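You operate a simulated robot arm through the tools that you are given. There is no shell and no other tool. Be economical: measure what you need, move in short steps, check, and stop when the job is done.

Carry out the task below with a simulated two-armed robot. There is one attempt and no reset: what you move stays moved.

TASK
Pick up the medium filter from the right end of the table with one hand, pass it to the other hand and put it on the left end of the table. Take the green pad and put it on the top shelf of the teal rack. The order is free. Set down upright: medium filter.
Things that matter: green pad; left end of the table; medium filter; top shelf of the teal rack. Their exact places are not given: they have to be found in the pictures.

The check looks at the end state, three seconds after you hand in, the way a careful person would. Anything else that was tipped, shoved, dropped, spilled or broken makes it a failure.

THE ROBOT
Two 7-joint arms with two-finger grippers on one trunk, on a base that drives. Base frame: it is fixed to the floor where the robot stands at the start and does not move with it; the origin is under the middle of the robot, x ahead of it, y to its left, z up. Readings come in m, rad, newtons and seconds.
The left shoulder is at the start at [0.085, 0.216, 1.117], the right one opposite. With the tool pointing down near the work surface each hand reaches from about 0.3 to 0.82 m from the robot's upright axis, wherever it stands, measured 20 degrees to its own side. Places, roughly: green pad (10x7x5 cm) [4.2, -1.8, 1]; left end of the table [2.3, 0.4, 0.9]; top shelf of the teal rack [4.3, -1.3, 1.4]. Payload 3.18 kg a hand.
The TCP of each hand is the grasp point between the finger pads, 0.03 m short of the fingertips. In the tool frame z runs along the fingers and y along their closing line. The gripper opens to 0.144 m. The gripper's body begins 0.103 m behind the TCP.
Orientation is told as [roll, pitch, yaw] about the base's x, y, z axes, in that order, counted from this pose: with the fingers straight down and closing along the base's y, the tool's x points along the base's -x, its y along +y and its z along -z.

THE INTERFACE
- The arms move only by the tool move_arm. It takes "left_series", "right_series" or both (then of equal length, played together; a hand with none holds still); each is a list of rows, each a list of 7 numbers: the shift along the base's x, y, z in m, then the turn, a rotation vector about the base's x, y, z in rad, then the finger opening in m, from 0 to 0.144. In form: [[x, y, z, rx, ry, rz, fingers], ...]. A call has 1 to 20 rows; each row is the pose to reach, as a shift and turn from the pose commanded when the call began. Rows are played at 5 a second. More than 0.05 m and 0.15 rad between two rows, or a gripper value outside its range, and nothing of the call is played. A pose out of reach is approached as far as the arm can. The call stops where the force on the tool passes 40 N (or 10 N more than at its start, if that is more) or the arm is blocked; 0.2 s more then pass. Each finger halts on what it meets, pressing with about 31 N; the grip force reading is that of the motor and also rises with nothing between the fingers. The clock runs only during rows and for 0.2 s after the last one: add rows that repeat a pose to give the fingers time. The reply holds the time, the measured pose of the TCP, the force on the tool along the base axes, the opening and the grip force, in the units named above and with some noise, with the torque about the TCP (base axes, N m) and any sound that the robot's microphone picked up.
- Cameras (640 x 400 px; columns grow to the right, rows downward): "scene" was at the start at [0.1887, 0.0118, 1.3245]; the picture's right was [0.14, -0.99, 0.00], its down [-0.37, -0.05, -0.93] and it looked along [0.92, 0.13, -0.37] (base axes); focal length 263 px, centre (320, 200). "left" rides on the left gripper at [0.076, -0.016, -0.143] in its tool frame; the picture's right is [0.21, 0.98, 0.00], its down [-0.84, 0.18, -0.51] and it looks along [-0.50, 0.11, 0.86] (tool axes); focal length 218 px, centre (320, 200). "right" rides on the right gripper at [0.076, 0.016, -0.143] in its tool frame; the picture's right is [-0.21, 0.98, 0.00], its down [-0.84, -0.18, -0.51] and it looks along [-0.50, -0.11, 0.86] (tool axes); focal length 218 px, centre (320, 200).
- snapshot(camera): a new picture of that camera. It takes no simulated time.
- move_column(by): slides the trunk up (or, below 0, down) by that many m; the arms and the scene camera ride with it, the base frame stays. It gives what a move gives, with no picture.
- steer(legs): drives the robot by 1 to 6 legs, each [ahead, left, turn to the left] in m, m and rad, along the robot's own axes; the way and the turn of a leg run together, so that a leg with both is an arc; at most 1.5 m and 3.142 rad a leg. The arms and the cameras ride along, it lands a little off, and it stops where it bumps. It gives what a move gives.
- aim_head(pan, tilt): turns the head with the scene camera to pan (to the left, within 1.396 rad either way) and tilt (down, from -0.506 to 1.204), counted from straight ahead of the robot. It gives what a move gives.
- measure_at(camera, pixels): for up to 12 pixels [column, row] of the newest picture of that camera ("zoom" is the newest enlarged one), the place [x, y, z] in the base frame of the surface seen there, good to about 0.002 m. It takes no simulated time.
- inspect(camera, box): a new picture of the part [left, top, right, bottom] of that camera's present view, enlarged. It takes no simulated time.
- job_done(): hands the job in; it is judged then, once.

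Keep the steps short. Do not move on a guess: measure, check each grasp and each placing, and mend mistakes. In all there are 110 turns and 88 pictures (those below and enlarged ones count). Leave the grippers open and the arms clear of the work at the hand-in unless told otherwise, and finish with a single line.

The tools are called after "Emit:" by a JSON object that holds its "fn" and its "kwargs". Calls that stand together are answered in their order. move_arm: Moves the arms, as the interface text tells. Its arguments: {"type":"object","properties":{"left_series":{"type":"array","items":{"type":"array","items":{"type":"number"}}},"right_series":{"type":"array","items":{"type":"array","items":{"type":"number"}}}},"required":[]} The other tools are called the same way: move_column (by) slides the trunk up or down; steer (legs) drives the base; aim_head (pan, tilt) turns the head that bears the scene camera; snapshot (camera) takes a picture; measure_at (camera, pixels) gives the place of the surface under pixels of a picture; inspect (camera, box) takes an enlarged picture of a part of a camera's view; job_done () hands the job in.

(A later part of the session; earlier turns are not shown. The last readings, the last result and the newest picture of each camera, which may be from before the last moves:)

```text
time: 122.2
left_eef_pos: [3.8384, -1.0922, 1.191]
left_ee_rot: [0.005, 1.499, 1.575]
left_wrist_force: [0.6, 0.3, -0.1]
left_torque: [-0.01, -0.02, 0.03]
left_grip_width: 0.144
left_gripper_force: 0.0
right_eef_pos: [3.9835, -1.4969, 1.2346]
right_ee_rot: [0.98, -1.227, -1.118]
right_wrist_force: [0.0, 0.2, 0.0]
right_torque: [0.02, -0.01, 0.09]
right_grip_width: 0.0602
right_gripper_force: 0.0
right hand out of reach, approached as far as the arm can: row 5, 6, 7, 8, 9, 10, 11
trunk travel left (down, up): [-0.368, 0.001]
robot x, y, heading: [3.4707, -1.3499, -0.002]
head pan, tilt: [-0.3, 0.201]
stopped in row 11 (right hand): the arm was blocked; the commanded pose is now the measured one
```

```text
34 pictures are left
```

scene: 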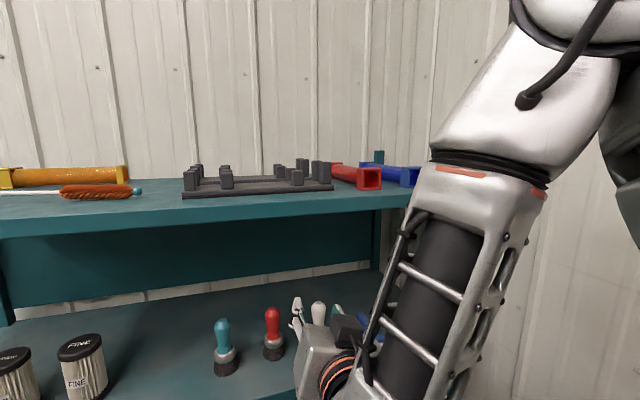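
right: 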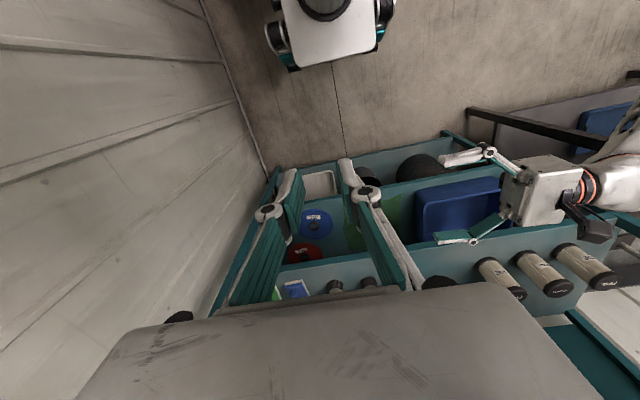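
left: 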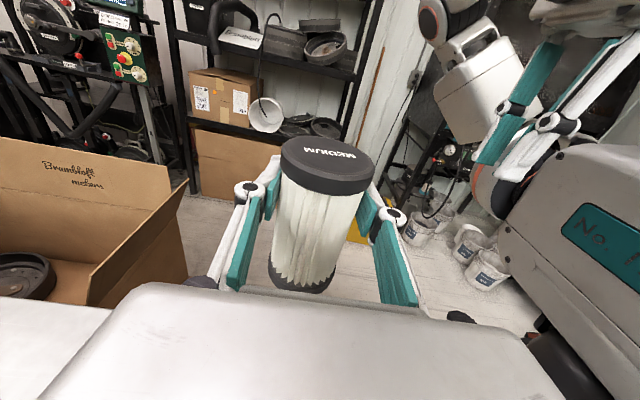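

The level pose was too close to my body, so the arm folded oddly and stopped. The hand does point forward now, with a slight roll. I back the robot off 0.17 m to free it, then look.

Emit:
{"fn": "steer", "kwargs": {"legs": [[-0.17, 0, 0]]}}

Emit:
{"fn": "snapshot", "kwargs": {"camera": "scene"}}

Emit:
{"fn": "snapshot", "kwargs": {"camera": "right"}}

```text
time: 123.7
left_eef_pos: [3.6711, -1.0908, 1.1915]
left_ee_rot: [-0.005, 1.5, 1.568]
left_wrist_force: [-0.6, -0.2, -0.3]
left_torque: [0.01, 0.02, 0.03]
left_grip_width: 0.1441
left_gripper_force: 0.1
right_eef_pos: [3.8141, -1.4942, 1.2325]
right_ee_rot: [0.979, -1.225, -1.116]
right_wrist_force: [0.5, 0.8, 0.5]
right_torque: [-0.05, 0.01, 0.01]
right_grip_width: 0.0598
right_gripper_force: 0.1
trunk travel left (down, up): [-0.368, 0.001]
robot x, y, heading: [3.3017, -1.3525, -0.003]
head pan, tilt: [-0.3, 0.201]
```

```text
33 pictures are left
```

scene: 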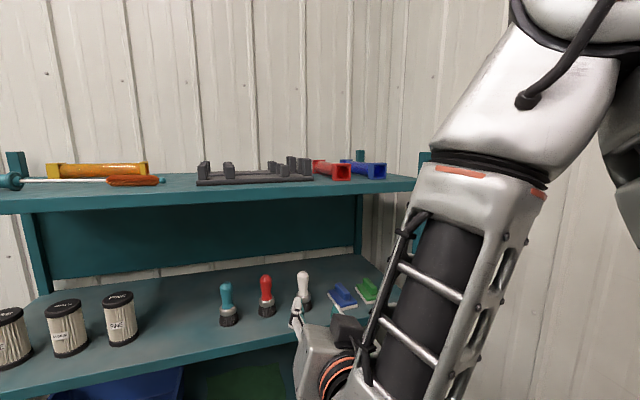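

```text
32 pictures are left
```

right: 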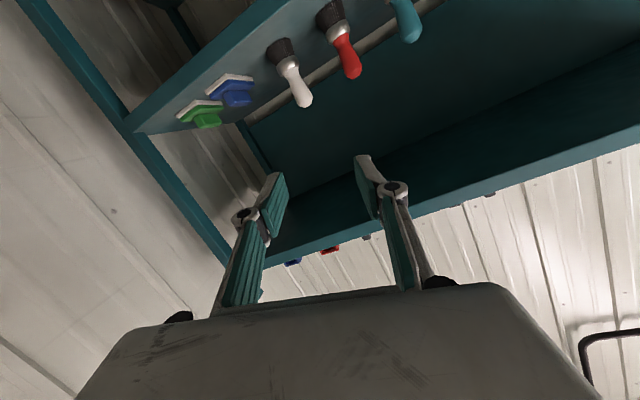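

Nothing was disturbed: brushes and pads stand as before. Now I level the roll and yaw of the right hand while moving it forward and right, into easier reach.

Emit:
{"fn": "move_arm", "kwargs": {"right_series": [[0.03, -0.02, 0, -0.1, 0, 0.03, 0.06], [0.05, -0.05, -0.01, -0.19, 0, 0.07, 0.06], [0.07, -0.08, -0.02, -0.28, 0, 0.11, 0.06], [0.08, -0.11, -0.04, -0.28, 0, 0.11, 0.06], [0.08, -0.14, -0.06, -0.28, 0, 0.11, 0.06], [0.08, -0.16, -0.07, -0.28, 0, 0.11, 0.06], [0.08, -0.16, -0.07, -0.28, 0, 0.11, 0.06]]}}

Emit:
{"fn": "snapshot", "kwargs": {"camera": "scene"}}

```text
time: 125.3
left_eef_pos: [3.6717, -1.0911, 1.1887]
left_ee_rot: [0.011, 1.502, 1.583]
left_wrist_force: [0.2, 0.3, -0.2]
left_torque: [0.0, -0.03, 0.0]
left_grip_width: 0.1443
left_gripper_force: 0.0
right_eef_pos: [3.8601, -1.4924, 1.273]
right_ee_rot: [0.026, -1.399, -0.08]
right_wrist_force: [0.4, 0.0, 0.9]
right_torque: [0.0, -0.03, 0.01]
right_grip_width: 0.06
right_gripper_force: 0.0
right hand out of reach, approached as far as the arm can: row 1, 2, 3, 4, 5, 6, 7
trunk travel left (down, up): [-0.368, 0.001]
robot x, y, heading: [3.2991, -1.3527, 0.004]
head pan, tilt: [-0.3, 0.201]
```

```text
31 pictures are left
```

scene: 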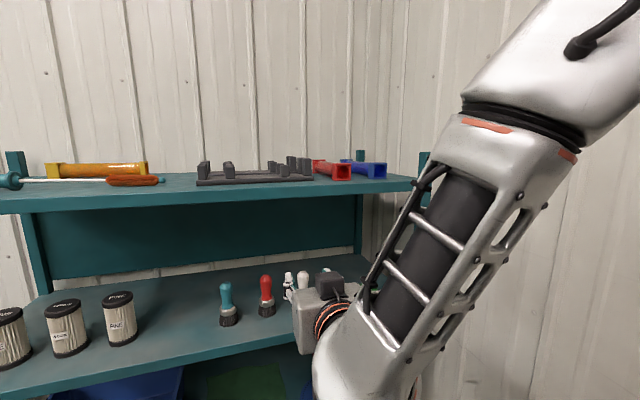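

Orientation is good, but level reach is limited here. A 45° downward tilt also fits between the shelves and suits the arm better. I change the pitch to about −0.8 rad and move the hand in front of the pad.

Emit:
{"fn": "move_arm", "kwargs": {"right_series": [[0.0, -0.02, 0, 0, 0.12, 0.01, 0.06], [0.01, -0.05, 0, 0, 0.24, 0.02, 0.06], [0.02, -0.08, -0.01, 0, 0.36, 0.03, 0.06], [0.03, -0.11, -0.02, 0, 0.48, 0.04, 0.06], [0.04, -0.14, -0.04, 0, 0.6, 0.05, 0.06], [0.04, -0.17, -0.06, 0, 0.6, 0.05, 0.06], [0.04, -0.2, -0.07, 0, 0.6, 0.05, 0.06], [0.04, -0.22, -0.07, 0, 0.6, 0.05, 0.06], [0.04, -0.22, -0.07, 0, 0.6, 0.05, 0.06]]}}

Emit:
{"fn": "snapshot", "kwargs": {"camera": "scene"}}

```text
time: 127.3
left_eef_pos: [3.6708, -1.0892, 1.1908]
left_ee_rot: [0.009, 1.502, 1.585]
left_wrist_force: [0.1, -0.6, 0.2]
left_torque: [0.0, 0.0, 0.0]
left_grip_width: 0.144
left_gripper_force: 0.1
right_eef_pos: [3.9019, -1.7127, 1.2012]
right_ee_rot: [-0.013, -0.803, 0.015]
right_wrist_force: [-0.4, -0.2, 0.6]
right_torque: [-0.01, 0.02, -0.03]
right_grip_width: 0.0599
right_gripper_force: 0.0
trunk travel left (down, up): [-0.368, 0.001]
robot x, y, heading: [3.3028, -1.3528, -0.002]
head pan, tilt: [-0.3, 0.201]
```

```text
30 pictures are left
```

scene: 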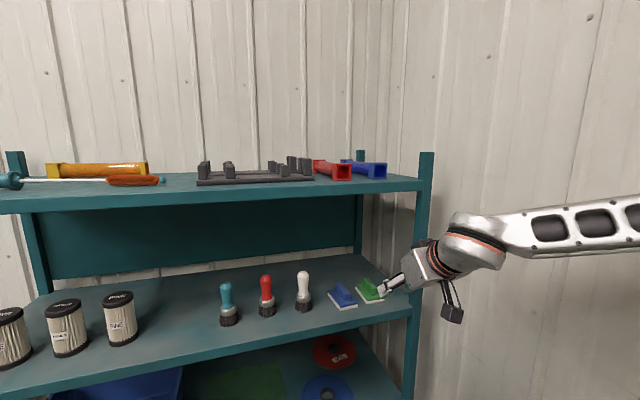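

The pose is reached exactly. I measure the pad again from this clear view, and the top shelf's free places.

Emit:
{"fn": "inspect", "kwargs": {"camera": "scene", "box": [300, 260, 420, 330]}}

Emit:
{"fn": "measure_at", "kwargs": {"camera": "scene", "pixels": [[157, 181], [130, 187], [147, 170], [197, 183], [205, 168], [310, 180], [180, 185], [180, 191], [350, 178], [385, 176], [405, 182], [250, 175]]}}

```text
5.33 times, centred on (360, 295) of scene
```

zoom: 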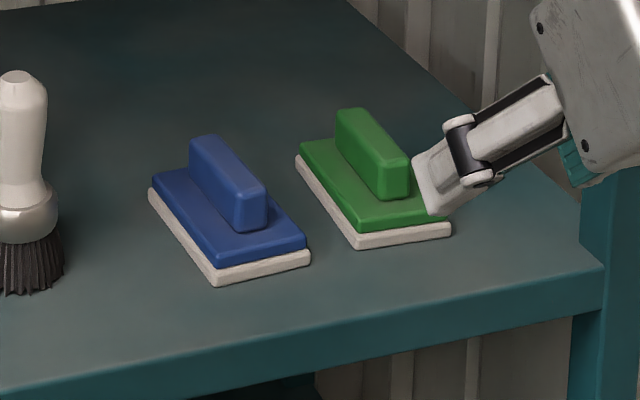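

```text
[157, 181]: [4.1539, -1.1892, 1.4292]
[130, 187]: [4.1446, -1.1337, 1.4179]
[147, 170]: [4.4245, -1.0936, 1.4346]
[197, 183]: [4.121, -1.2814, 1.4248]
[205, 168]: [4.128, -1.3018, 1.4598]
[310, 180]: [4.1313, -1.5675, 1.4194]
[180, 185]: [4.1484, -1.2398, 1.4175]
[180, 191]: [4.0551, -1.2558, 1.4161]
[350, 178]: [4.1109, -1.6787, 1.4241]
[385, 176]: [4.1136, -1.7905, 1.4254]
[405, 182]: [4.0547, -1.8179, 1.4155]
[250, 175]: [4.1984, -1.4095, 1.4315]
```

Emit:
{"fn": "measure_at", "kwargs": {"camera": "zoom", "pixels": [[345, 112], [395, 165], [380, 175], [360, 150], [408, 165], [300, 150], [360, 235], [450, 225], [440, 205], [375, 215], [268, 195], [305, 245]]}}

```text
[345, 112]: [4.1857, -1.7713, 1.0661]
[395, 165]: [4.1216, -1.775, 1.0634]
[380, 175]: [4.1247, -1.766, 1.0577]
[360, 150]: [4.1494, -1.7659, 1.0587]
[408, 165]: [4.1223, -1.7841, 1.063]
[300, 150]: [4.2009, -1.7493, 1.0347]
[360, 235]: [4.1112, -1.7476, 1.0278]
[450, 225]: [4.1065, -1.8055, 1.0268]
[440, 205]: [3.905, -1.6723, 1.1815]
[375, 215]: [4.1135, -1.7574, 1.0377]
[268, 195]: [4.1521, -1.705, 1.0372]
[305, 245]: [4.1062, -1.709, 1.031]
```

Handle centre is (4.154, −1.777), z 1.035–1.067. I drive 0.15 m ahead so the pad is within reach. The hand stays between shelf levels.

Emit:
{"fn": "steer", "kwargs": {"legs": [[0.15, 0, 0]]}}

Emit:
{"fn": "snapshot", "kwargs": {"camera": "scene"}}

```text
time: 128.6
left_eef_pos: [3.8194, -1.0905, 1.1899]
left_ee_rot: [0.017, 1.5, 1.589]
left_wrist_force: [0.5, 0.8, -0.2]
left_torque: [-0.03, 0.02, -0.05]
left_grip_width: 0.1439
left_gripper_force: 0.1
right_eef_pos: [4.049, -1.7146, 1.2013]
right_ee_rot: [-0.014, -0.803, 0.01]
right_wrist_force: [0.8, 1.1, -0.1]
right_torque: [-0.02, -0.01, -0.02]
right_grip_width: 0.0599
right_gripper_force: 0.1
trunk travel left (down, up): [-0.368, 0.001]
robot x, y, heading: [3.4479, -1.3516, 0.006]
head pan, tilt: [-0.3, 0.201]
```

```text
28 pictures are left
```

scene: 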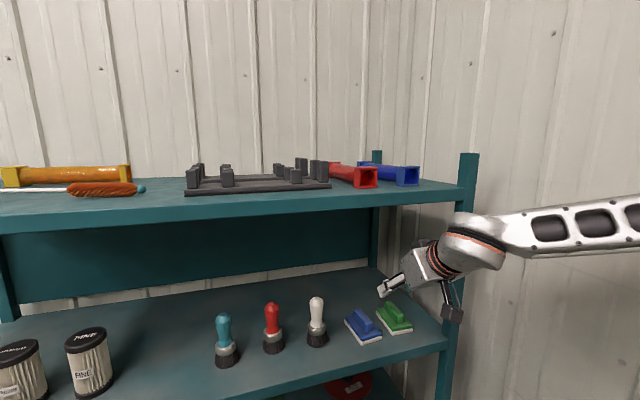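

Emit:
{"fn": "measure_at", "kwargs": {"camera": "scene", "pixels": [[461, 180], [457, 200], [455, 320], [448, 330], [470, 200], [440, 322], [405, 265], [425, 270]]}}

```text
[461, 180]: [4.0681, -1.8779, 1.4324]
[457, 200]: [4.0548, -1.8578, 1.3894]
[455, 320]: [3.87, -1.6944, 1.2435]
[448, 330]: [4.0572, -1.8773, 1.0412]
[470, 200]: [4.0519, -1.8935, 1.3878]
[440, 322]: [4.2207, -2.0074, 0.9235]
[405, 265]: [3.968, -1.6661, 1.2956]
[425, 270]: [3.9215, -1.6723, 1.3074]
```

The post starts at y −1.877, so the gripper clears it by about 2.5 cm. I move to just above the handle.

Emit:
{"fn": "move_arm", "kwargs": {"right_series": [[0.01, -0.03, -0.01, 0.01, 0, 0, 0.06], [0.03, -0.055, -0.02, 0.014, 0, 0, 0.06], [0.055, -0.063, -0.04, 0.014, 0, 0, 0.06], [0.075, -0.063, -0.06, 0.014, 0, 0, 0.06], [0.09, -0.063, -0.085, 0.014, 0, 0, 0.06], [0.09, -0.063, -0.1, 0.014, 0, 0, 0.06], [0.09, -0.063, -0.1, 0.014, 0, 0, 0.06]]}}

Emit:
{"fn": "inspect", "kwargs": {"camera": "scene", "box": [320, 240, 480, 350]}}

Emit:
{"fn": "snapshot", "kwargs": {"camera": "right"}}

```text
time: 130.2
left_eef_pos: [3.8172, -1.0846, 1.1896]
left_ee_rot: [-0.004, 1.505, 1.57]
left_wrist_force: [0.0, 0.1, -0.2]
left_torque: [0.0, -0.03, 0.02]
left_grip_width: 0.1438
left_gripper_force: 0.0
right_eef_pos: [4.1383, -1.7712, 1.1048]
right_ee_rot: [-0.004, -0.805, 0.005]
right_wrist_force: [0.4, 0.6, -0.5]
right_torque: [0.01, 0.01, -0.02]
right_grip_width: 0.0599
right_gripper_force: 0.1
trunk travel left (down, up): [-0.368, 0.001]
robot x, y, heading: [3.4492, -1.3498, 0.001]
head pan, tilt: [-0.3, 0.201]
```

```text
3.64 times, centred on (400, 295) of scene
```

zoom: 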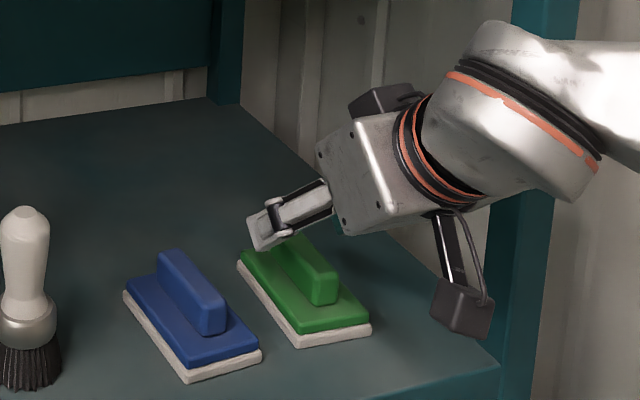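

```text
26 pictures are left
```

right: 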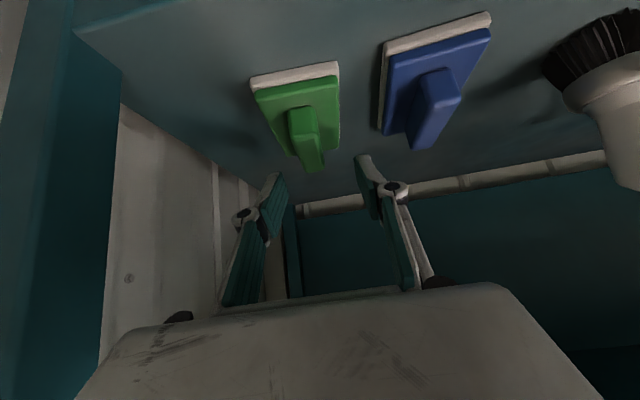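

The fingers straddle the handle line. I shift 6 mm right and lower to z≈1.066.

Emit:
{"fn": "move_arm", "kwargs": {"right_series": [[0, -0.006, -0.01, 0, 0, 0, 0.06], [0, -0.006, -0.022, 0, 0, 0, 0.06], [0, -0.006, -0.032, 0, 0, 0, 0.06], [0, -0.006, -0.039, 0, 0, 0, 0.06], [0, -0.006, -0.039, 0, 0, 0, 0.06]]}}

Emit:
{"fn": "inspect", "kwargs": {"camera": "scene", "box": [320, 240, 480, 350]}}

Emit:
{"fn": "inspect", "kwargs": {"camera": "right", "box": [200, 40, 440, 190]}}

```text
time: 131.4
left_eef_pos: [3.8171, -1.0835, 1.1891]
left_ee_rot: [-0.009, 1.507, 1.563]
left_wrist_force: [0.7, -0.2, 1.1]
left_torque: [0.02, 0.03, 0.03]
left_grip_width: 0.1442
left_gripper_force: 0.2
right_eef_pos: [4.137, -1.7765, 1.065]
right_ee_rot: [-0.005, -0.804, 0.004]
right_wrist_force: [0.5, 1.0, 0.0]
right_torque: [-0.03, -0.02, 0.05]
right_grip_width: 0.0603
right_gripper_force: 0.1
trunk travel left (down, up): [-0.368, 0.001]
robot x, y, heading: [3.4466, -1.3521, 0.003]
head pan, tilt: [-0.3, 0.201]
```

```text
3.64 times, centred on (400, 295) of scene
```

zoom: 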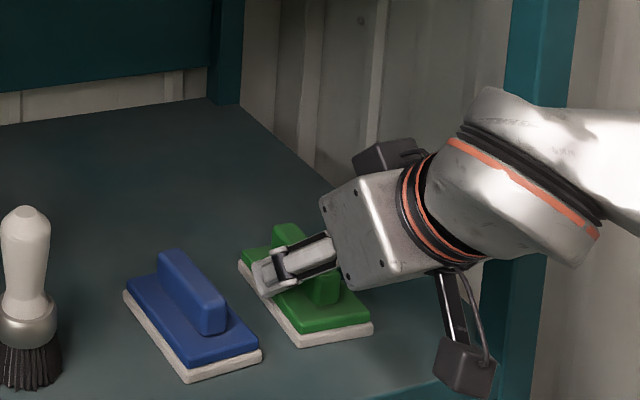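

```text
2.67 times, centred on (320, 115) of right
```

zoom: 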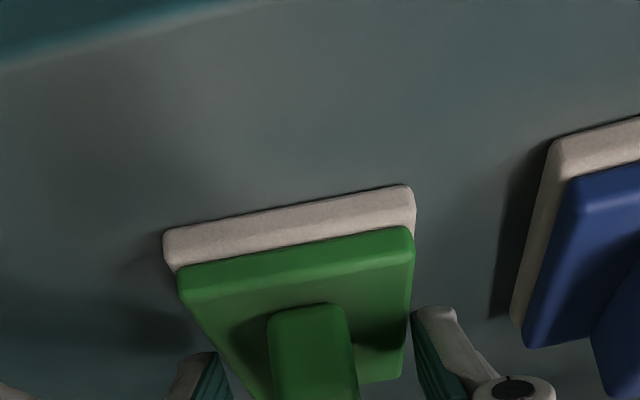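

The handle is centred between the fingers. I close and do a small test lift.

Emit:
{"fn": "move_arm", "kwargs": {"right_series": [[0, 0, 0, 0, 0, 0, 0.04], [0, 0, 0, 0, 0, 0, 0.02], [0, 0, 0, 0, 0, 0, 0.0], [0, 0, 0, 0, 0, 0, 0.0], [0, 0, 0.004, 0, 0, 0, 0.0], [0, 0, 0.012, 0, 0, 0, 0.0], [0, 0, 0.02, 0, 0, 0, 0.0], [0, 0, 0.03, 0, 0, 0, 0.0], [0, 0, 0.03, 0, 0, 0, 0.0]]}}

Emit:
{"fn": "inspect", "kwargs": {"camera": "scene", "box": [320, 240, 480, 350]}}

```text
time: 133.4
left_eef_pos: [3.8185, -1.0829, 1.1885]
left_ee_rot: [0.01, 1.507, 1.581]
left_wrist_force: [1.0, -0.4, 0.4]
left_torque: [-0.01, 0.01, -0.01]
left_grip_width: 0.144
left_gripper_force: 0.0
right_eef_pos: [4.1391, -1.7743, 1.0954]
right_ee_rot: [-0.003, -0.803, 0.006]
right_wrist_force: [0.9, -0.3, -0.2]
right_torque: [0.01, 0.04, 0.0]
right_grip_width: 0.0592
right_gripper_force: 30.6
trunk travel left (down, up): [-0.368, 0.001]
robot x, y, heading: [3.4483, -1.3508, -0.003]
head pan, tilt: [-0.3, 0.201]
```

```text
3.64 times, centred on (400, 295) of scene
```

zoom: 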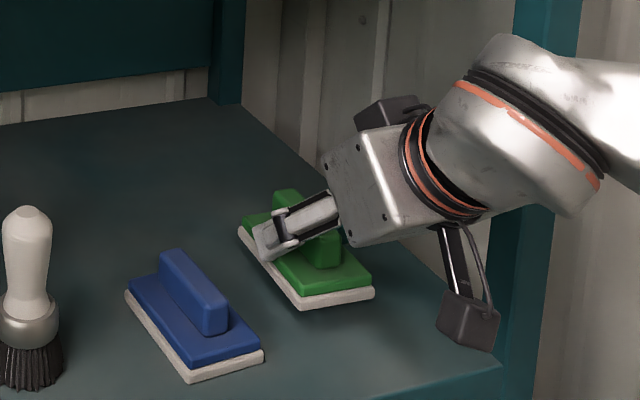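

The pad is lifted and held (30.6 N). I back straight out 0.2 m and then raise the hand above the top shelf level.

Emit:
{"fn": "steer", "kwargs": {"legs": [[-0.2, 0, 0]]}}

Emit:
{"fn": "move_arm", "kwargs": {"right_series": [[0, 0.01, 0.03, 0, 0, 0, 0.0], [0, 0.02, 0.06, 0, 0, 0, 0.0], [0, 0.03, 0.09, 0, 0, 0, 0.0], [0, 0.04, 0.12, 0, 0, 0, 0.0], [0, 0.05, 0.15, 0, 0, 0, 0.0], [0, 0.06, 0.18, 0, 0, 0, 0.0], [0, 0.07, 0.21, 0, 0, 0, 0.0], [0, 0.08, 0.24, 0, 0, 0, 0.0], [0, 0.09, 0.27, 0, 0, 0, 0.0], [0, 0.1, 0.3, 0, 0, 0, 0.0], [0, 0.11, 0.33, 0, 0, 0, 0.0], [0, 0.12, 0.36, 0, 0, 0, 0.0], [0, 0.13, 0.39, 0, 0, 0, 0.0], [0, 0.14, 0.42, 0, 0, 0, 0.0], [0, 0.15, 0.45, 0, 0, 0, 0.0], [0, 0.15, 0.48, 0, 0, 0, 0.0], [0, 0.15, 0.5, 0, 0, 0, 0.0]]}}

Emit:
{"fn": "snapshot", "kwargs": {"camera": "scene"}}

Emit:
{"fn": "snapshot", "kwargs": {"camera": "right"}}

```text
time: 135.0
left_eef_pos: [3.6355, -1.0833, 1.1903]
left_ee_rot: [-0.013, 1.508, 1.557]
left_wrist_force: [-0.6, -0.4, 0.9]
left_torque: [-0.03, 0.01, -0.01]
left_grip_width: 0.1439
left_gripper_force: 0.0
right_eef_pos: [3.9555, -1.7742, 1.0942]
right_ee_rot: [-0.006, -0.802, 0.007]
right_wrist_force: [-0.4, -0.4, -0.8]
right_torque: [0.0, -0.01, -0.02]
right_grip_width: 0.0591
right_gripper_force: 31.2
trunk travel left (down, up): [-0.368, 0.001]
robot x, y, heading: [3.2706, -1.3505, -0.0]
head pan, tilt: [-0.3, 0.201]
stopped in leg 1: the robot was blocked; the commanded pose is now the measured one
```

```text
time: 138.6
left_eef_pos: [3.6374, -1.0891, 1.1884]
left_ee_rot: [0.018, 1.503, 1.586]
left_wrist_force: [-0.4, -0.3, -0.3]
left_torque: [0.01, 0.0, 0.01]
left_grip_width: 0.1438
left_gripper_force: 0.0
right_eef_pos: [3.9575, -1.6354, 1.5312]
right_ee_rot: [0.006, -0.799, -0.002]
right_wrist_force: [-0.9, -0.5, -1.4]
right_torque: [-0.03, 0.02, -0.06]
right_grip_width: 0.0593
right_gripper_force: 31.3
right hand out of reach, approached as far as the arm can: row 15, 16, 17
trunk travel left (down, up): [-0.368, 0.001]
robot x, y, heading: [3.2697, -1.3553, -0.002]
head pan, tilt: [-0.3, 0.201]
```

```text
22 pictures are left
```

scene: 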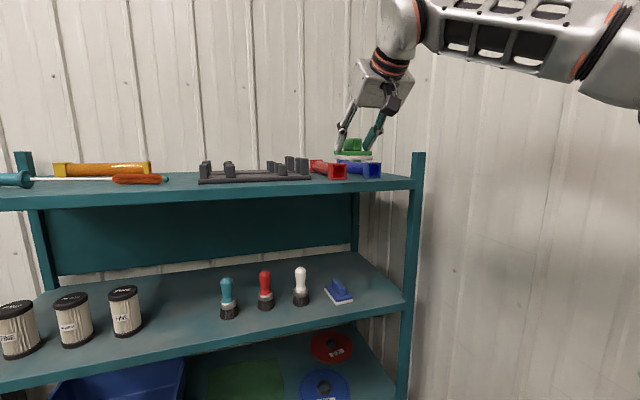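

```text
21 pictures are left
```

right: 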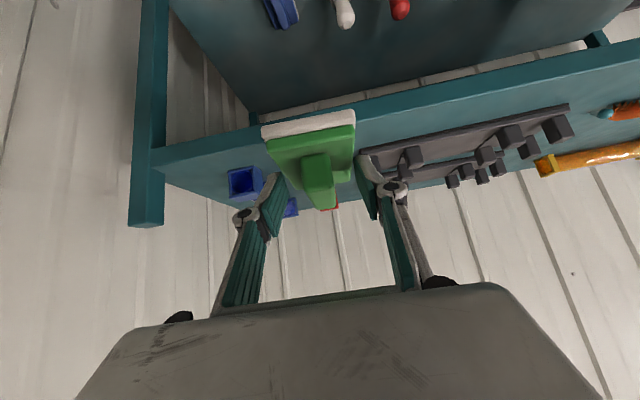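

The pad is held above shelf height. I zoom on the top shelf to find a free patch between the orange file and the grey tray.

Emit:
{"fn": "inspect", "kwargs": {"camera": "scene", "box": [60, 140, 240, 215]}}

Emit:
{"fn": "measure_at", "kwargs": {"camera": "scene", "pixels": [[185, 190], [185, 185], [185, 180], [185, 176], [185, 173], [175, 173], [165, 173], [195, 175], [198, 172], [155, 172], [205, 178], [200, 165]]}}

```text
3.56 times, centred on (150, 178) of scene
```

zoom: 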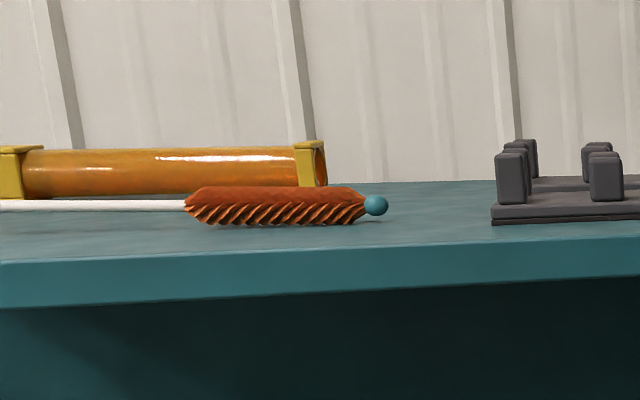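

```text
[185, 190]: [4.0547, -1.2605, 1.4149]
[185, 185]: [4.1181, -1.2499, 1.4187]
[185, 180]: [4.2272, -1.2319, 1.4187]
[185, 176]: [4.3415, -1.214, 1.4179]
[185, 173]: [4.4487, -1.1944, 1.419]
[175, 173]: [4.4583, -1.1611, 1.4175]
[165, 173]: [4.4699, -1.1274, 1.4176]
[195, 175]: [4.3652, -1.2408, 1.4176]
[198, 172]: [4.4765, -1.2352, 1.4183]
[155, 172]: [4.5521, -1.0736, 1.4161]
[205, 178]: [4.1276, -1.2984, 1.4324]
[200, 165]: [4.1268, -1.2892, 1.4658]
```

A free patch lies behind the brush tip and left of the tray, around x 4.22–4.32, y −1.16 to −1.23. I slide 0.2 m left, draw the left hand closer, and check for obstacles on the left.

Emit:
{"fn": "move_arm", "kwargs": {"left_series": [[-0.03, 0.0, 0, 0, 0, 0, 0.1], [-0.06, 0.0, 0, 0, 0, 0, 0.06], [-0.09, 0.0, 0, 0, 0, 0, 0.06], [-0.09, 0.0, 0, 0, 0, 0, 0.06]]}}

Emit:
{"fn": "steer", "kwargs": {"legs": [[0.03, 0, 0], [0, 0.2, 0]]}}

Emit:
{"fn": "aim_head", "kwargs": {"pan": 0.6, "tilt": 0.4}}

Emit:
{"fn": "snapshot", "kwargs": {"camera": "scene"}}

```text
time: 139.6
left_eef_pos: [3.549, -1.09, 1.1887]
left_ee_rot: [0.045, 1.501, 1.614]
left_wrist_force: [0.2, 0.2, 0.2]
left_torque: [0.01, 0.02, -0.03]
left_grip_width: 0.06
left_gripper_force: 0.1
right_eef_pos: [3.9591, -1.636, 1.5294]
right_ee_rot: [0.004, -0.797, 0.0]
right_wrist_force: [0.0, 0.4, -1.6]
right_torque: [-0.01, -0.01, -0.04]
right_grip_width: 0.0593
right_gripper_force: 30.8
trunk travel left (down, up): [-0.368, 0.001]
robot x, y, heading: [3.2675, -1.3505, -0.0]
head pan, tilt: [-0.3, 0.201]
```

```text
time: 142.4
left_eef_pos: [3.5782, -0.891, 1.1897]
left_ee_rot: [0.029, 1.501, 1.598]
left_wrist_force: [-0.2, -0.3, 0.4]
left_torque: [-0.02, 0.02, 0.01]
left_grip_width: 0.0602
left_gripper_force: 0.0
right_eef_pos: [3.9871, -1.4361, 1.5303]
right_ee_rot: [0.005, -0.798, -0.002]
right_wrist_force: [-0.3, -0.1, 0.4]
right_torque: [-0.01, 0.0, -0.01]
right_grip_width: 0.0595
right_gripper_force: 30.8
trunk travel left (down, up): [-0.368, 0.001]
robot x, y, heading: [3.3007, -1.153, 0.001]
head pan, tilt: [-0.3, 0.201]
```

```text
time: 143.6
left_eef_pos: [3.579, -0.8921, 1.1902]
left_ee_rot: [0.029, 1.501, 1.599]
left_wrist_force: [-0.2, 0.5, 0.5]
left_torque: [-0.01, -0.05, 0.01]
left_grip_width: 0.0603
left_gripper_force: 0.1
right_eef_pos: [3.9875, -1.4372, 1.5285]
right_ee_rot: [0.006, -0.796, -0.001]
right_wrist_force: [-0.5, -0.5, -1.3]
right_torque: [-0.01, 0.04, -0.01]
right_grip_width: 0.0593
right_gripper_force: 31.2
trunk travel left (down, up): [-0.368, 0.001]
robot x, y, heading: [3.2961, -1.151, -0.002]
head pan, tilt: [0.6, 0.4]
```

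```text
19 pictures are left
```

scene: 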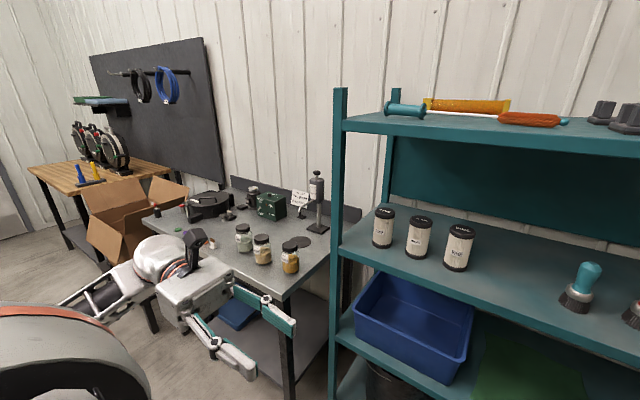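

Emit:
{"fn": "measure_at", "kwargs": {"camera": "scene", "pixels": [[275, 295], [290, 245], [262, 240], [215, 240], [318, 180], [170, 225], [90, 300], [60, 310], [565, 121], [600, 112], [150, 265], [240, 355]]}}

```text
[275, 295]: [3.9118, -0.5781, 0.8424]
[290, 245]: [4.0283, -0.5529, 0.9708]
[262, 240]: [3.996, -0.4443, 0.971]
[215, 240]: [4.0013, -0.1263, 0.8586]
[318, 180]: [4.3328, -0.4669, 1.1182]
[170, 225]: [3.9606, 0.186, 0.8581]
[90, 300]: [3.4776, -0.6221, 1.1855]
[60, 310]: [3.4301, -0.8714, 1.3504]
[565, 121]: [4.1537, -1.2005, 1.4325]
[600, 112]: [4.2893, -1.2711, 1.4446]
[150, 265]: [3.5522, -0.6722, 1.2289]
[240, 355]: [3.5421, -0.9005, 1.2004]
```

Bench items stay below z 0.98 here and the left arm is above 1.1, so it is clear. I bring the right hand 0.12 m left and drive 0.13 left and 0.2 ahead. The pad's underside stays at about 1.48, above the brush (1.435).

Emit:
{"fn": "move_arm", "kwargs": {"right_series": [[0, 0.03, 0.0, 0, 0, 0, 0.0], [0, 0.06, 0.005, 0, 0, 0, 0.0], [0, 0.09, 0.01, 0, 0, 0, 0.0], [0, 0.12, 0.01, 0, 0, 0, 0.0], [0, 0.12, 0.01, 0, 0, 0, 0.0]]}}

Emit:
{"fn": "steer", "kwargs": {"legs": [[0, 0.13, 0], [0.2, 0, 0]]}}

Emit:
{"fn": "aim_head", "kwargs": {"pan": -0.2, "tilt": 0.15}}

Emit:
{"fn": "snapshot", "kwargs": {"camera": "scene"}}

```text
time: 144.8
left_eef_pos: [3.5779, -0.8932, 1.1918]
left_ee_rot: [0.028, 1.502, 1.595]
left_wrist_force: [0.1, -0.1, -0.7]
left_torque: [-0.02, 0.02, -0.04]
left_grip_width: 0.0601
left_gripper_force: 0.1
right_eef_pos: [3.9886, -1.3183, 1.5397]
right_ee_rot: [0.007, -0.799, -0.004]
right_wrist_force: [-0.1, -0.6, -1.4]
right_torque: [0.03, 0.04, 0.05]
right_grip_width: 0.0591
right_gripper_force: 31.1
trunk travel left (down, up): [-0.368, 0.001]
robot x, y, heading: [3.2974, -1.1544, 0.0]
head pan, tilt: [0.6, 0.4]
```

```text
time: 147.8
left_eef_pos: [3.7791, -0.7627, 1.1916]
left_ee_rot: [0.037, 1.501, 1.606]
left_wrist_force: [0.5, -0.3, 0.7]
left_torque: [-0.01, 0.01, -0.02]
left_grip_width: 0.0596
left_gripper_force: 0.1
right_eef_pos: [4.1881, -1.1888, 1.5392]
right_ee_rot: [0.005, -0.798, -0.001]
right_wrist_force: [-0.2, 0.5, -0.8]
right_torque: [-0.04, -0.01, -0.02]
right_grip_width: 0.0593
right_gripper_force: 31.6
trunk travel left (down, up): [-0.368, 0.001]
robot x, y, heading: [3.4973, -1.0267, 0.003]
head pan, tilt: [0.6, 0.4]
```

```text
time: 148.9
left_eef_pos: [3.7796, -0.7621, 1.1901]
left_ee_rot: [0.031, 1.501, 1.598]
left_wrist_force: [0.8, -1.2, 0.4]
left_torque: [0.02, 0.03, -0.01]
left_grip_width: 0.06
left_gripper_force: 0.0
right_eef_pos: [4.1896, -1.1883, 1.5389]
right_ee_rot: [0.007, -0.797, -0.001]
right_wrist_force: [0.3, 0.7, -1.5]
right_torque: [-0.02, 0.02, -0.01]
right_grip_width: 0.0593
right_gripper_force: 30.8
trunk travel left (down, up): [-0.368, 0.001]
robot x, y, heading: [3.4975, -1.0219, -0.002]
head pan, tilt: [-0.201, 0.15]
```

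```text
18 pictures are left
```

scene: 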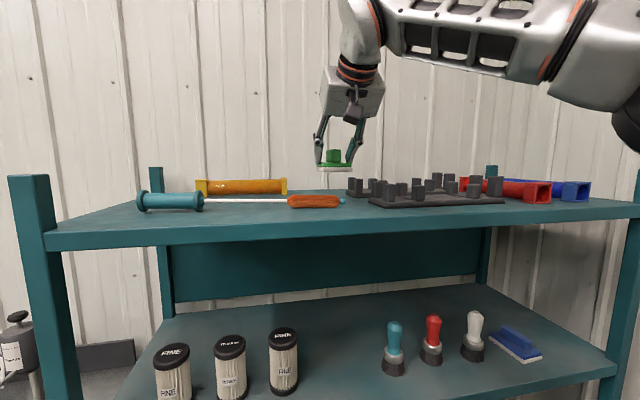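

There is a second tray further back. I measure its left edge, the brush tip, the yellow tube and the pad.

Emit:
{"fn": "inspect", "kwargs": {"camera": "scene", "box": [270, 140, 430, 220]}}

Emit:
{"fn": "measure_at", "kwargs": {"camera": "scene", "pixels": [[348, 194], [348, 183], [358, 188], [370, 203], [341, 201], [315, 198], [287, 187], [320, 170], [350, 170], [334, 170], [340, 192], [320, 193]]}}

```text
4.00 times, centred on (350, 180) of scene
```

zoom: 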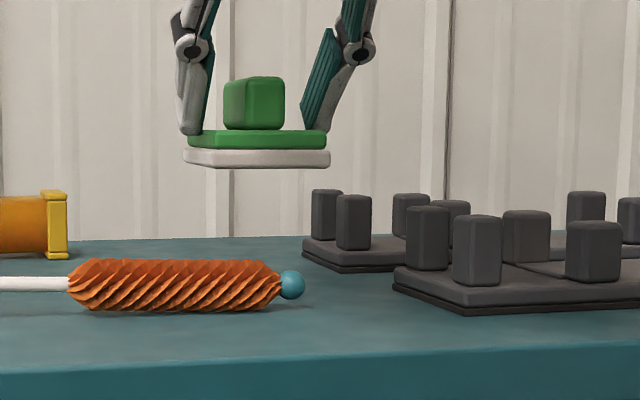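

```text
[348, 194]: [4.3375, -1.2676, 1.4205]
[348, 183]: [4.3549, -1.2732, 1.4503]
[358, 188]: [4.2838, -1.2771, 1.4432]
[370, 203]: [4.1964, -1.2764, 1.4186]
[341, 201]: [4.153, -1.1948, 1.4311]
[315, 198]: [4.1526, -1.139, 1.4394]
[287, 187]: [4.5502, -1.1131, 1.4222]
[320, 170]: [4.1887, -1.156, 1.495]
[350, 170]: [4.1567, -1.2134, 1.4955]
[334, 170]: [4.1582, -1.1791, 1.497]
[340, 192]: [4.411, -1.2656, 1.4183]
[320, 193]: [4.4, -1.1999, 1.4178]
```

The pad's front edge is at TCP x −0.032. The rear tray's left edge is y −1.27, and the yellow tube is at x 4.55. I drive 7 cm ahead so the pad covers x 4.23–4.33, clear of everything.

Emit:
{"fn": "steer", "kwargs": {"legs": [[0.072, 0, 0]]}}

Emit:
{"fn": "move_arm", "kwargs": {"right_series": [[0, 0.004, -0.01, 0, 0, 0, 0.0], [0, 0.006, -0.02, 0, 0, 0, 0.0], [0, 0.006, -0.03, 0, 0, 0, 0.0], [0, 0.006, -0.04, 0, 0, 0, 0.0], [0, 0.006, -0.05, 0, 0, 0, 0.0], [0, 0.006, -0.05, 0, 0, 0, 0.0]]}}

Emit:
{"fn": "inspect", "kwargs": {"camera": "scene", "box": [250, 130, 450, 230]}}

```text
time: 149.9
left_eef_pos: [3.8502, -0.7631, 1.1904]
left_ee_rot: [0.047, 1.502, 1.614]
left_wrist_force: [-0.6, -0.5, 0.0]
left_torque: [-0.01, 0.0, -0.07]
left_grip_width: 0.0602
left_gripper_force: 0.1
right_eef_pos: [4.26, -1.188, 1.5373]
right_ee_rot: [0.006, -0.795, -0.002]
right_wrist_force: [0.2, 0.2, -1.6]
right_torque: [-0.02, 0.04, 0.04]
right_grip_width: 0.0593
right_gripper_force: 30.6
trunk travel left (down, up): [-0.368, 0.001]
robot x, y, heading: [3.5688, -1.0226, -0.002]
head pan, tilt: [-0.201, 0.15]
```

```text
time: 151.3
left_eef_pos: [3.8502, -0.7628, 1.191]
left_ee_rot: [0.03, 1.5, 1.601]
left_wrist_force: [0.0, -0.6, 0.2]
left_torque: [0.0, 0.02, -0.02]
left_grip_width: 0.0601
left_gripper_force: 0.0
right_eef_pos: [4.2594, -1.1821, 1.4885]
right_ee_rot: [0.005, -0.799, -0.002]
right_wrist_force: [0.4, -0.3, -1.4]
right_torque: [0.02, 0.02, 0.02]
right_grip_width: 0.0593
right_gripper_force: 31.3
trunk travel left (down, up): [-0.368, 0.001]
robot x, y, heading: [3.5691, -1.0246, -0.001]
head pan, tilt: [-0.201, 0.15]
```

```text
3.20 times, centred on (350, 180) of scene
```

zoom: 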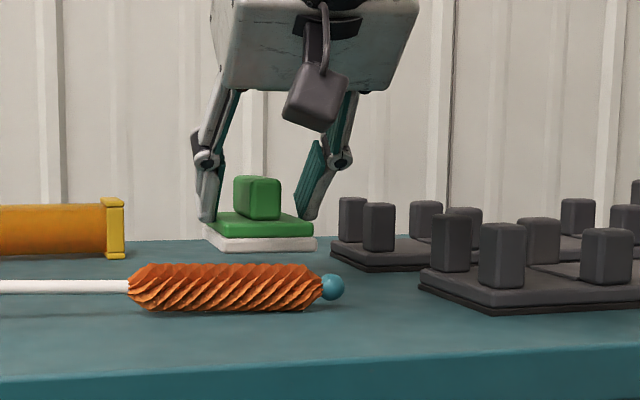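

The pad hovers behind the brush with the camera well above it. I measure the remaining gap.

Emit:
{"fn": "measure_at", "kwargs": {"camera": "zoom", "pixels": [[262, 246], [208, 245], [314, 244], [230, 255], [262, 260], [262, 240], [332, 255]]}}

Emit:
{"fn": "move_arm", "kwargs": {"right_series": [[0, 0, -0.006, 0, 0, 0, 0.0], [0, 0, -0.011, 0, 0, 0, 0.0], [0, 0, -0.015, 0, 0, 0, 0.0], [0, 0, -0.015, 0, 0, 0, 0.0]]}}

```text
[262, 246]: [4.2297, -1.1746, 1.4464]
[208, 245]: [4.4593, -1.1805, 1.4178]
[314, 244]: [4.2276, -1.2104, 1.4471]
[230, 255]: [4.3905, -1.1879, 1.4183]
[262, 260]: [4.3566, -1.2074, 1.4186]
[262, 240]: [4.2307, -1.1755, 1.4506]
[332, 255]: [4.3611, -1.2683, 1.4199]
```

```text
time: 152.3
left_eef_pos: [3.8502, -0.762, 1.1915]
left_ee_rot: [0.032, 1.5, 1.598]
left_wrist_force: [-0.4, 0.0, -1.4]
left_torque: [-0.02, 0.03, -0.03]
left_grip_width: 0.0602
left_gripper_force: 0.0
right_eef_pos: [4.2597, -1.182, 1.4737]
right_ee_rot: [0.005, -0.799, -0.002]
right_wrist_force: [0.0, 0.6, -0.5]
right_torque: [0.0, 0.03, 0.01]
right_grip_width: 0.0591
right_gripper_force: 30.3
trunk travel left (down, up): [-0.368, 0.001]
robot x, y, heading: [3.5683, -1.0223, -0.003]
head pan, tilt: [-0.201, 0.15]
```

Emit:
{"fn": "inspect", "kwargs": {"camera": "scene", "box": [290, 170, 370, 220]}}

Emit:
{"fn": "measure_at", "kwargs": {"camera": "zoom", "pixels": [[250, 190], [250, 200], [250, 210], [250, 215], [250, 220], [250, 225], [250, 230], [200, 220]]}}

```text
8.00 times, centred on (330, 195) of scene
```

zoom: 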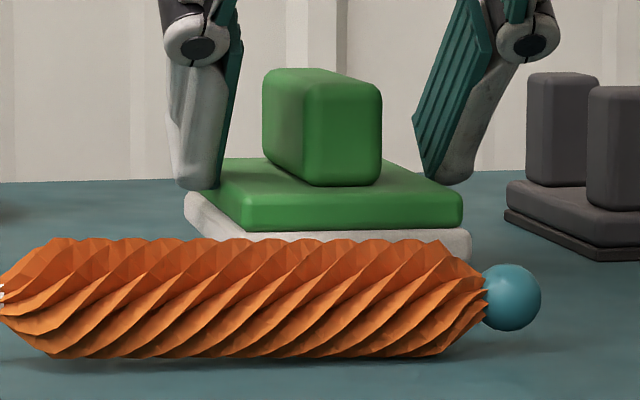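

```text
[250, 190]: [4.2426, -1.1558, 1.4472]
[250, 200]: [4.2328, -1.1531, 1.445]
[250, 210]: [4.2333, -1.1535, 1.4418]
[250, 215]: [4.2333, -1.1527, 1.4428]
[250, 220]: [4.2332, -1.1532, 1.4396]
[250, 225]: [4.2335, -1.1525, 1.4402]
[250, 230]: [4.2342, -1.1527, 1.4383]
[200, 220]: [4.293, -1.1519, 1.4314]
```

About 9 mm remain. I lower 7 mm, then creep to contact.

Emit:
{"fn": "move_arm", "kwargs": {"right_series": [[0, 0, -0.004, 0, 0, 0, 0.0], [0, 0, -0.006, 0, 0, 0, 0.0], [0, 0, -0.007, 0, 0, 0, 0.0], [0, 0, -0.008, 0, 0, 0, 0.0], [0, 0, -0.008, 0, 0, 0, 0.0]]}}

Emit:
{"fn": "inspect", "kwargs": {"camera": "scene", "box": [290, 170, 370, 220]}}

Emit:
{"fn": "measure_at", "kwargs": {"camera": "zoom", "pixels": [[250, 195], [250, 205], [330, 195], [420, 195], [450, 245], [200, 230], [480, 235], [300, 185]]}}

```text
time: 153.5
left_eef_pos: [3.8508, -0.7631, 1.191]
left_ee_rot: [0.031, 1.502, 1.601]
left_wrist_force: [-0.2, 0.7, 0.2]
left_torque: [-0.03, -0.01, 0.01]
left_grip_width: 0.0599
left_gripper_force: 0.0
right_eef_pos: [4.2593, -1.1811, 1.4656]
right_ee_rot: [0.004, -0.797, -0.002]
right_wrist_force: [0.3, 1.5, -0.9]
right_torque: [0.01, 0.0, -0.01]
right_grip_width: 0.0592
right_gripper_force: 31.0
trunk travel left (down, up): [-0.368, 0.001]
robot x, y, heading: [3.569, -1.0214, -0.002]
head pan, tilt: [-0.201, 0.15]
```

```text
8.00 times, centred on (330, 195) of scene
```

zoom: 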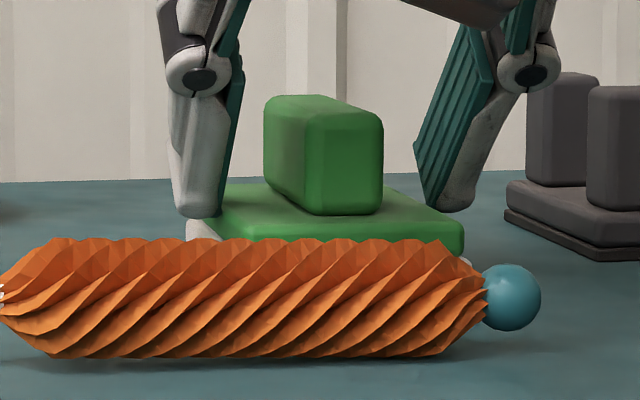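

```text
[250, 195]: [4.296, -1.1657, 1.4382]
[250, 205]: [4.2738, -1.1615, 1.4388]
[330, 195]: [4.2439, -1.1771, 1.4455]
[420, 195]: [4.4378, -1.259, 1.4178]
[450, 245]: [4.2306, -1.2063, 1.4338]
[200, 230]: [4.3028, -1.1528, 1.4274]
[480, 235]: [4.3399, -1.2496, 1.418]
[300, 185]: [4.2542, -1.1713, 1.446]
```

Emit:
{"fn": "move_arm", "kwargs": {"right_series": [[0, 0, -0.001, 0, 0, 0, 0.0], [0, 0, -0.002, 0, 0, 0, 0.0], [0, 0, -0.003, 0, 0, 0, 0.0], [0, 0, -0.003, 0, 0, 0, 0.0]]}}

```text
time: 154.5
left_eef_pos: [3.8496, -0.7638, 1.19]
left_ee_rot: [0.021, 1.501, 1.59]
left_wrist_force: [0.5, 0.7, 0.8]
left_torque: [0.01, -0.01, -0.05]
left_grip_width: 0.06
left_gripper_force: 0.0
right_eef_pos: [4.2584, -1.1822, 1.4654]
right_ee_rot: [0.005, -0.803, -0.002]
right_wrist_force: [2.0, 0.5, 11.6]
right_torque: [-0.4, -0.63, 0.08]
right_grip_width: 0.0593
right_gripper_force: 30.9
trunk travel left (down, up): [-0.368, 0.001]
robot x, y, heading: [3.5721, -1.0241, -0.005]
head pan, tilt: [-0.201, 0.15]
```

Contact is felt (11.6 N up). I ease off 2 mm, open slightly to 0.08, and lift straight up.

Emit:
{"fn": "move_arm", "kwargs": {"right_series": [[0, 0, 0.001, 0, 0, 0, 0.0], [0, 0, 0.002, 0, 0, 0, 0.04], [0, 0, 0.002, 0, 0, 0, 0.065], [0, 0, 0.002, 0, 0, 0, 0.078], [0, 0, 0.002, 0, 0, 0, 0.08], [0, 0, 0.01, 0, 0, 0, 0.08], [0, 0, 0.025, 0, 0, 0, 0.08], [0, 0, 0.045, 0, 0, 0, 0.08], [0, 0, 0.065, 0, 0, 0, 0.08], [0, 0, 0.065, 0, 0, 0, 0.08]]}}

Emit:
{"fn": "inspect", "kwargs": {"camera": "scene", "box": [250, 130, 450, 230]}}

```text
time: 156.7
left_eef_pos: [3.8507, -0.7638, 1.1907]
left_ee_rot: [0.029, 1.501, 1.602]
left_wrist_force: [0.0, 0.1, -0.1]
left_torque: [-0.02, 0.03, 0.0]
left_grip_width: 0.0601
left_gripper_force: 0.1
right_eef_pos: [4.2596, -1.1824, 1.5282]
right_ee_rot: [0.008, -0.797, -0.002]
right_wrist_force: [-0.2, 0.1, -0.2]
right_torque: [0.01, 0.0, 0.04]
right_grip_width: 0.0802
right_gripper_force: 0.0
trunk travel left (down, up): [-0.368, 0.001]
robot x, y, heading: [3.5718, -1.0207, -0.001]
head pan, tilt: [-0.201, 0.15]
```

```text
3.20 times, centred on (350, 180) of scene
```

zoom: 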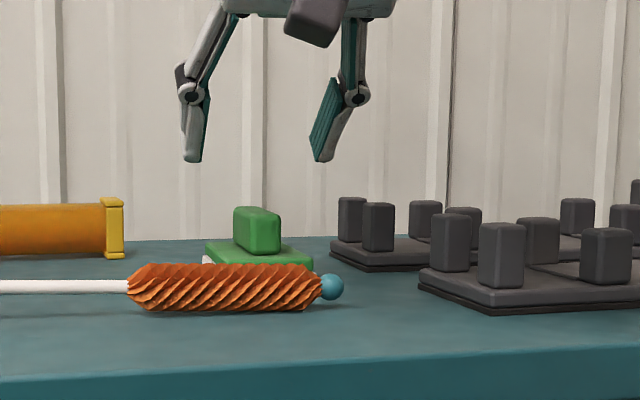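

The pad sits flat on the top shelf behind the brush, and nothing else moved. I drive back clear of the rack, then turn left to check the filter.

Emit:
{"fn": "steer", "kwargs": {"legs": [[-0.25, 0, 0], [-0.13, 0.15, 0], [0, 0, 1.1]]}}

Emit:
{"fn": "move_arm", "kwargs": {"left_series": [[0, 0, 0, 0, 0, 0, 0.1], [0, 0, 0, 0, 0, 0, 0.144], [0, 0, 0, 0, 0, 0, 0.144]], "right_series": [[0, 0, 0, 0, 0, 0, 0.11], [0, 0, 0, 0, 0, 0, 0.144], [0, 0, 0, 0, 0, 0, 0.144]]}}

Emit:
{"fn": "aim_head", "kwargs": {"pan": 1.0, "tilt": 0.35}}

Emit:
{"fn": "snapshot", "kwargs": {"camera": "scene"}}

Emit:
{"fn": "aim_head", "kwargs": {"pan": -1.2, "tilt": 0.2}}

Emit:
{"fn": "snapshot", "kwargs": {"camera": "scene"}}

```text
time: 161.4
left_eef_pos: [3.3989, -0.5397, 1.1899]
left_ee_rot: [0.041, 1.501, 1.843]
left_wrist_force: [0.1, -0.1, 0.1]
left_torque: [0.0, 0.0, -0.03]
left_grip_width: 0.0601
left_gripper_force: 0.1
right_eef_pos: [3.8941, -0.8524, 1.5287]
right_ee_rot: [0.006, -0.798, 0.233]
right_wrist_force: [0.1, 0.2, 0.4]
right_torque: [0.0, 0.01, -0.02]
right_grip_width: 0.0801
right_gripper_force: 0.1
trunk travel left (down, up): [-0.368, 0.001]
robot x, y, heading: [3.1867, -0.8592, 0.237]
head pan, tilt: [-0.201, 0.15]
stopped in leg 3: the robot was blocked; the commanded pose is now the measured one
```

```text
time: 162.2
left_eef_pos: [3.3986, -0.5422, 1.1901]
left_ee_rot: [0.031, 1.5, 1.835]
left_wrist_force: [0.2, -0.1, -0.1]
left_torque: [-0.01, -0.01, 0.0]
left_grip_width: 0.144
left_gripper_force: 0.2
right_eef_pos: [3.8939, -0.8533, 1.5295]
right_ee_rot: [0.008, -0.798, 0.231]
right_wrist_force: [0.0, -0.1, -0.7]
right_torque: [0.01, -0.03, 0.0]
right_grip_width: 0.1438
right_gripper_force: 0.1
trunk travel left (down, up): [-0.368, 0.001]
robot x, y, heading: [3.1874, -0.861, 0.236]
head pan, tilt: [-0.201, 0.15]
```

```text
time: 163.6
left_eef_pos: [3.3974, -0.5412, 1.1898]
left_ee_rot: [0.029, 1.502, 1.834]
left_wrist_force: [-0.1, 0.2, -0.1]
left_torque: [-0.03, 0.03, 0.0]
left_grip_width: 0.1441
left_gripper_force: 0.0
right_eef_pos: [3.894, -0.8548, 1.5286]
right_ee_rot: [0.008, -0.799, 0.232]
right_wrist_force: [0.1, -0.2, 0.4]
right_torque: [-0.02, -0.03, 0.01]
right_grip_width: 0.1441
right_gripper_force: 0.2
trunk travel left (down, up): [-0.368, 0.001]
robot x, y, heading: [3.1868, -0.8596, 0.235]
head pan, tilt: [1.0, 0.351]
```

```text
12 pictures are left
```

scene: 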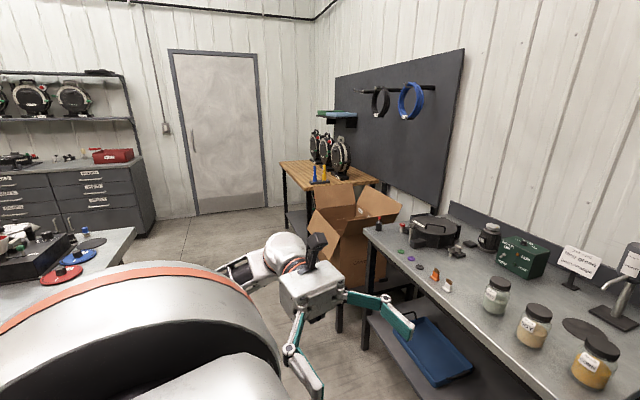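

```text
time: 165.6
left_eef_pos: [3.3973, -0.5413, 1.1907]
left_ee_rot: [0.029, 1.501, 1.835]
left_wrist_force: [0.2, 0.1, 0.2]
left_torque: [-0.02, 0.01, 0.0]
left_grip_width: 0.1442
left_gripper_force: 0.2
right_eef_pos: [3.8946, -0.8545, 1.5292]
right_ee_rot: [0.008, -0.798, 0.233]
right_wrist_force: [0.3, -0.3, -0.4]
right_torque: [0.01, -0.04, -0.03]
right_grip_width: 0.1439
right_gripper_force: 0.1
trunk travel left (down, up): [-0.368, 0.001]
robot x, y, heading: [3.1873, -0.8606, 0.233]
head pan, tilt: [-1.201, 0.201]
```

```text
11 pictures are left
```

scene: 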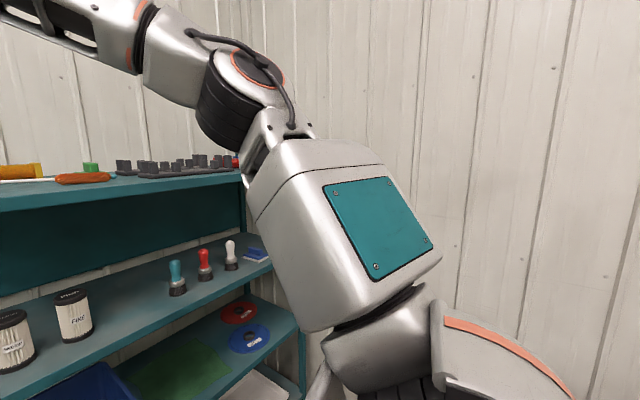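

The pad is in place at the rack. My rear corner touched the cabinet while turning, so I move 0.2 m away from it, finish the turn, and check the filter and cabinet.

Emit:
{"fn": "steer", "kwargs": {"legs": [[0.05, 0.2, 0], [0, 0, 1.2]]}}

Emit:
{"fn": "aim_head", "kwargs": {"pan": 0.8, "tilt": 0.4}}

Emit:
{"fn": "snapshot", "kwargs": {"camera": "scene"}}

```text
time: 171.0
left_eef_pos: [2.9704, -0.3389, 1.1905]
left_ee_rot: [0.031, 1.5, 3.027]
left_wrist_force: [-1.3, -0.5, -0.3]
left_torque: [-0.01, 0.04, -0.04]
left_grip_width: 0.144
left_gripper_force: 0.0
right_eef_pos: [3.4448, 0.0054, 1.5273]
right_ee_rot: [0.007, -0.798, 1.425]
right_wrist_force: [0.3, -0.2, -0.2]
right_torque: [0.02, -0.02, 0.06]
right_grip_width: 0.1437
right_gripper_force: 0.1
trunk travel left (down, up): [-0.368, 0.001]
robot x, y, heading: [3.1868, -0.653, 1.43]
head pan, tilt: [-1.201, 0.201]
```

```text
time: 172.9
left_eef_pos: [2.9716, -0.3396, 1.1901]
left_ee_rot: [0.028, 1.501, 3.024]
left_wrist_force: [0.4, 0.0, 0.7]
left_torque: [-0.01, 0.0, -0.02]
left_grip_width: 0.144
left_gripper_force: 0.0
right_eef_pos: [3.4463, 0.0063, 1.5286]
right_ee_rot: [0.008, -0.797, 1.424]
right_wrist_force: [-0.8, 0.4, 0.4]
right_torque: [0.01, 0.01, -0.05]
right_grip_width: 0.144
right_gripper_force: 0.1
trunk travel left (down, up): [-0.368, 0.001]
robot x, y, heading: [3.1897, -0.6499, 1.427]
head pan, tilt: [0.799, 0.4]
```

```text
10 pictures are left
```

scene: 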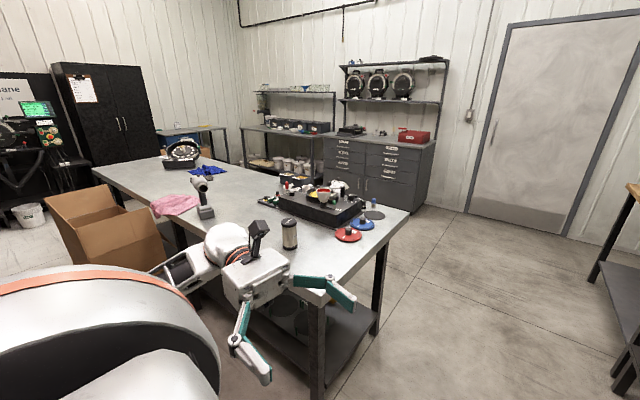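

The filter stands upright at (289,234) on the table's left end. Carton, drill and bin are undisturbed. I check the cabinet too.

Emit:
{"fn": "aim_head", "kwargs": {"pan": 1.39, "tilt": 0.3}}

Emit:
{"fn": "snapshot", "kwargs": {"camera": "scene"}}

```text
time: 173.9
left_eef_pos: [2.9725, -0.3409, 1.1914]
left_ee_rot: [0.032, 1.502, 3.028]
left_wrist_force: [0.3, -0.2, -0.1]
left_torque: [0.01, 0.0, -0.01]
left_grip_width: 0.1439
left_gripper_force: 0.1
right_eef_pos: [3.4443, 0.0067, 1.5297]
right_ee_rot: [0.007, -0.797, 1.425]
right_wrist_force: [1.1, 0.5, -1.0]
right_torque: [0.01, 0.01, 0.01]
right_grip_width: 0.1441
right_gripper_force: 0.1
trunk travel left (down, up): [-0.368, 0.001]
robot x, y, heading: [3.1908, -0.6523, 1.431]
head pan, tilt: [1.389, 0.3]
```

```text
9 pictures are left
```

scene: 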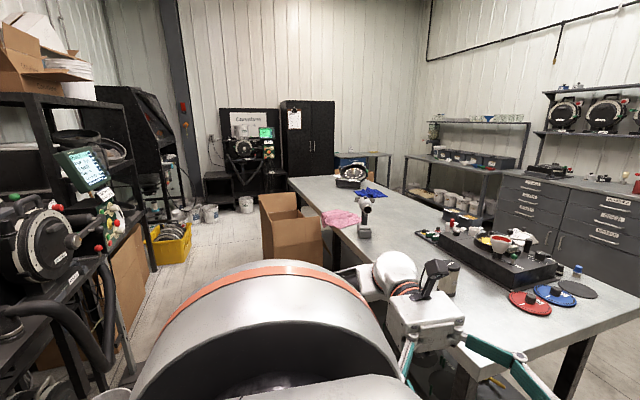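

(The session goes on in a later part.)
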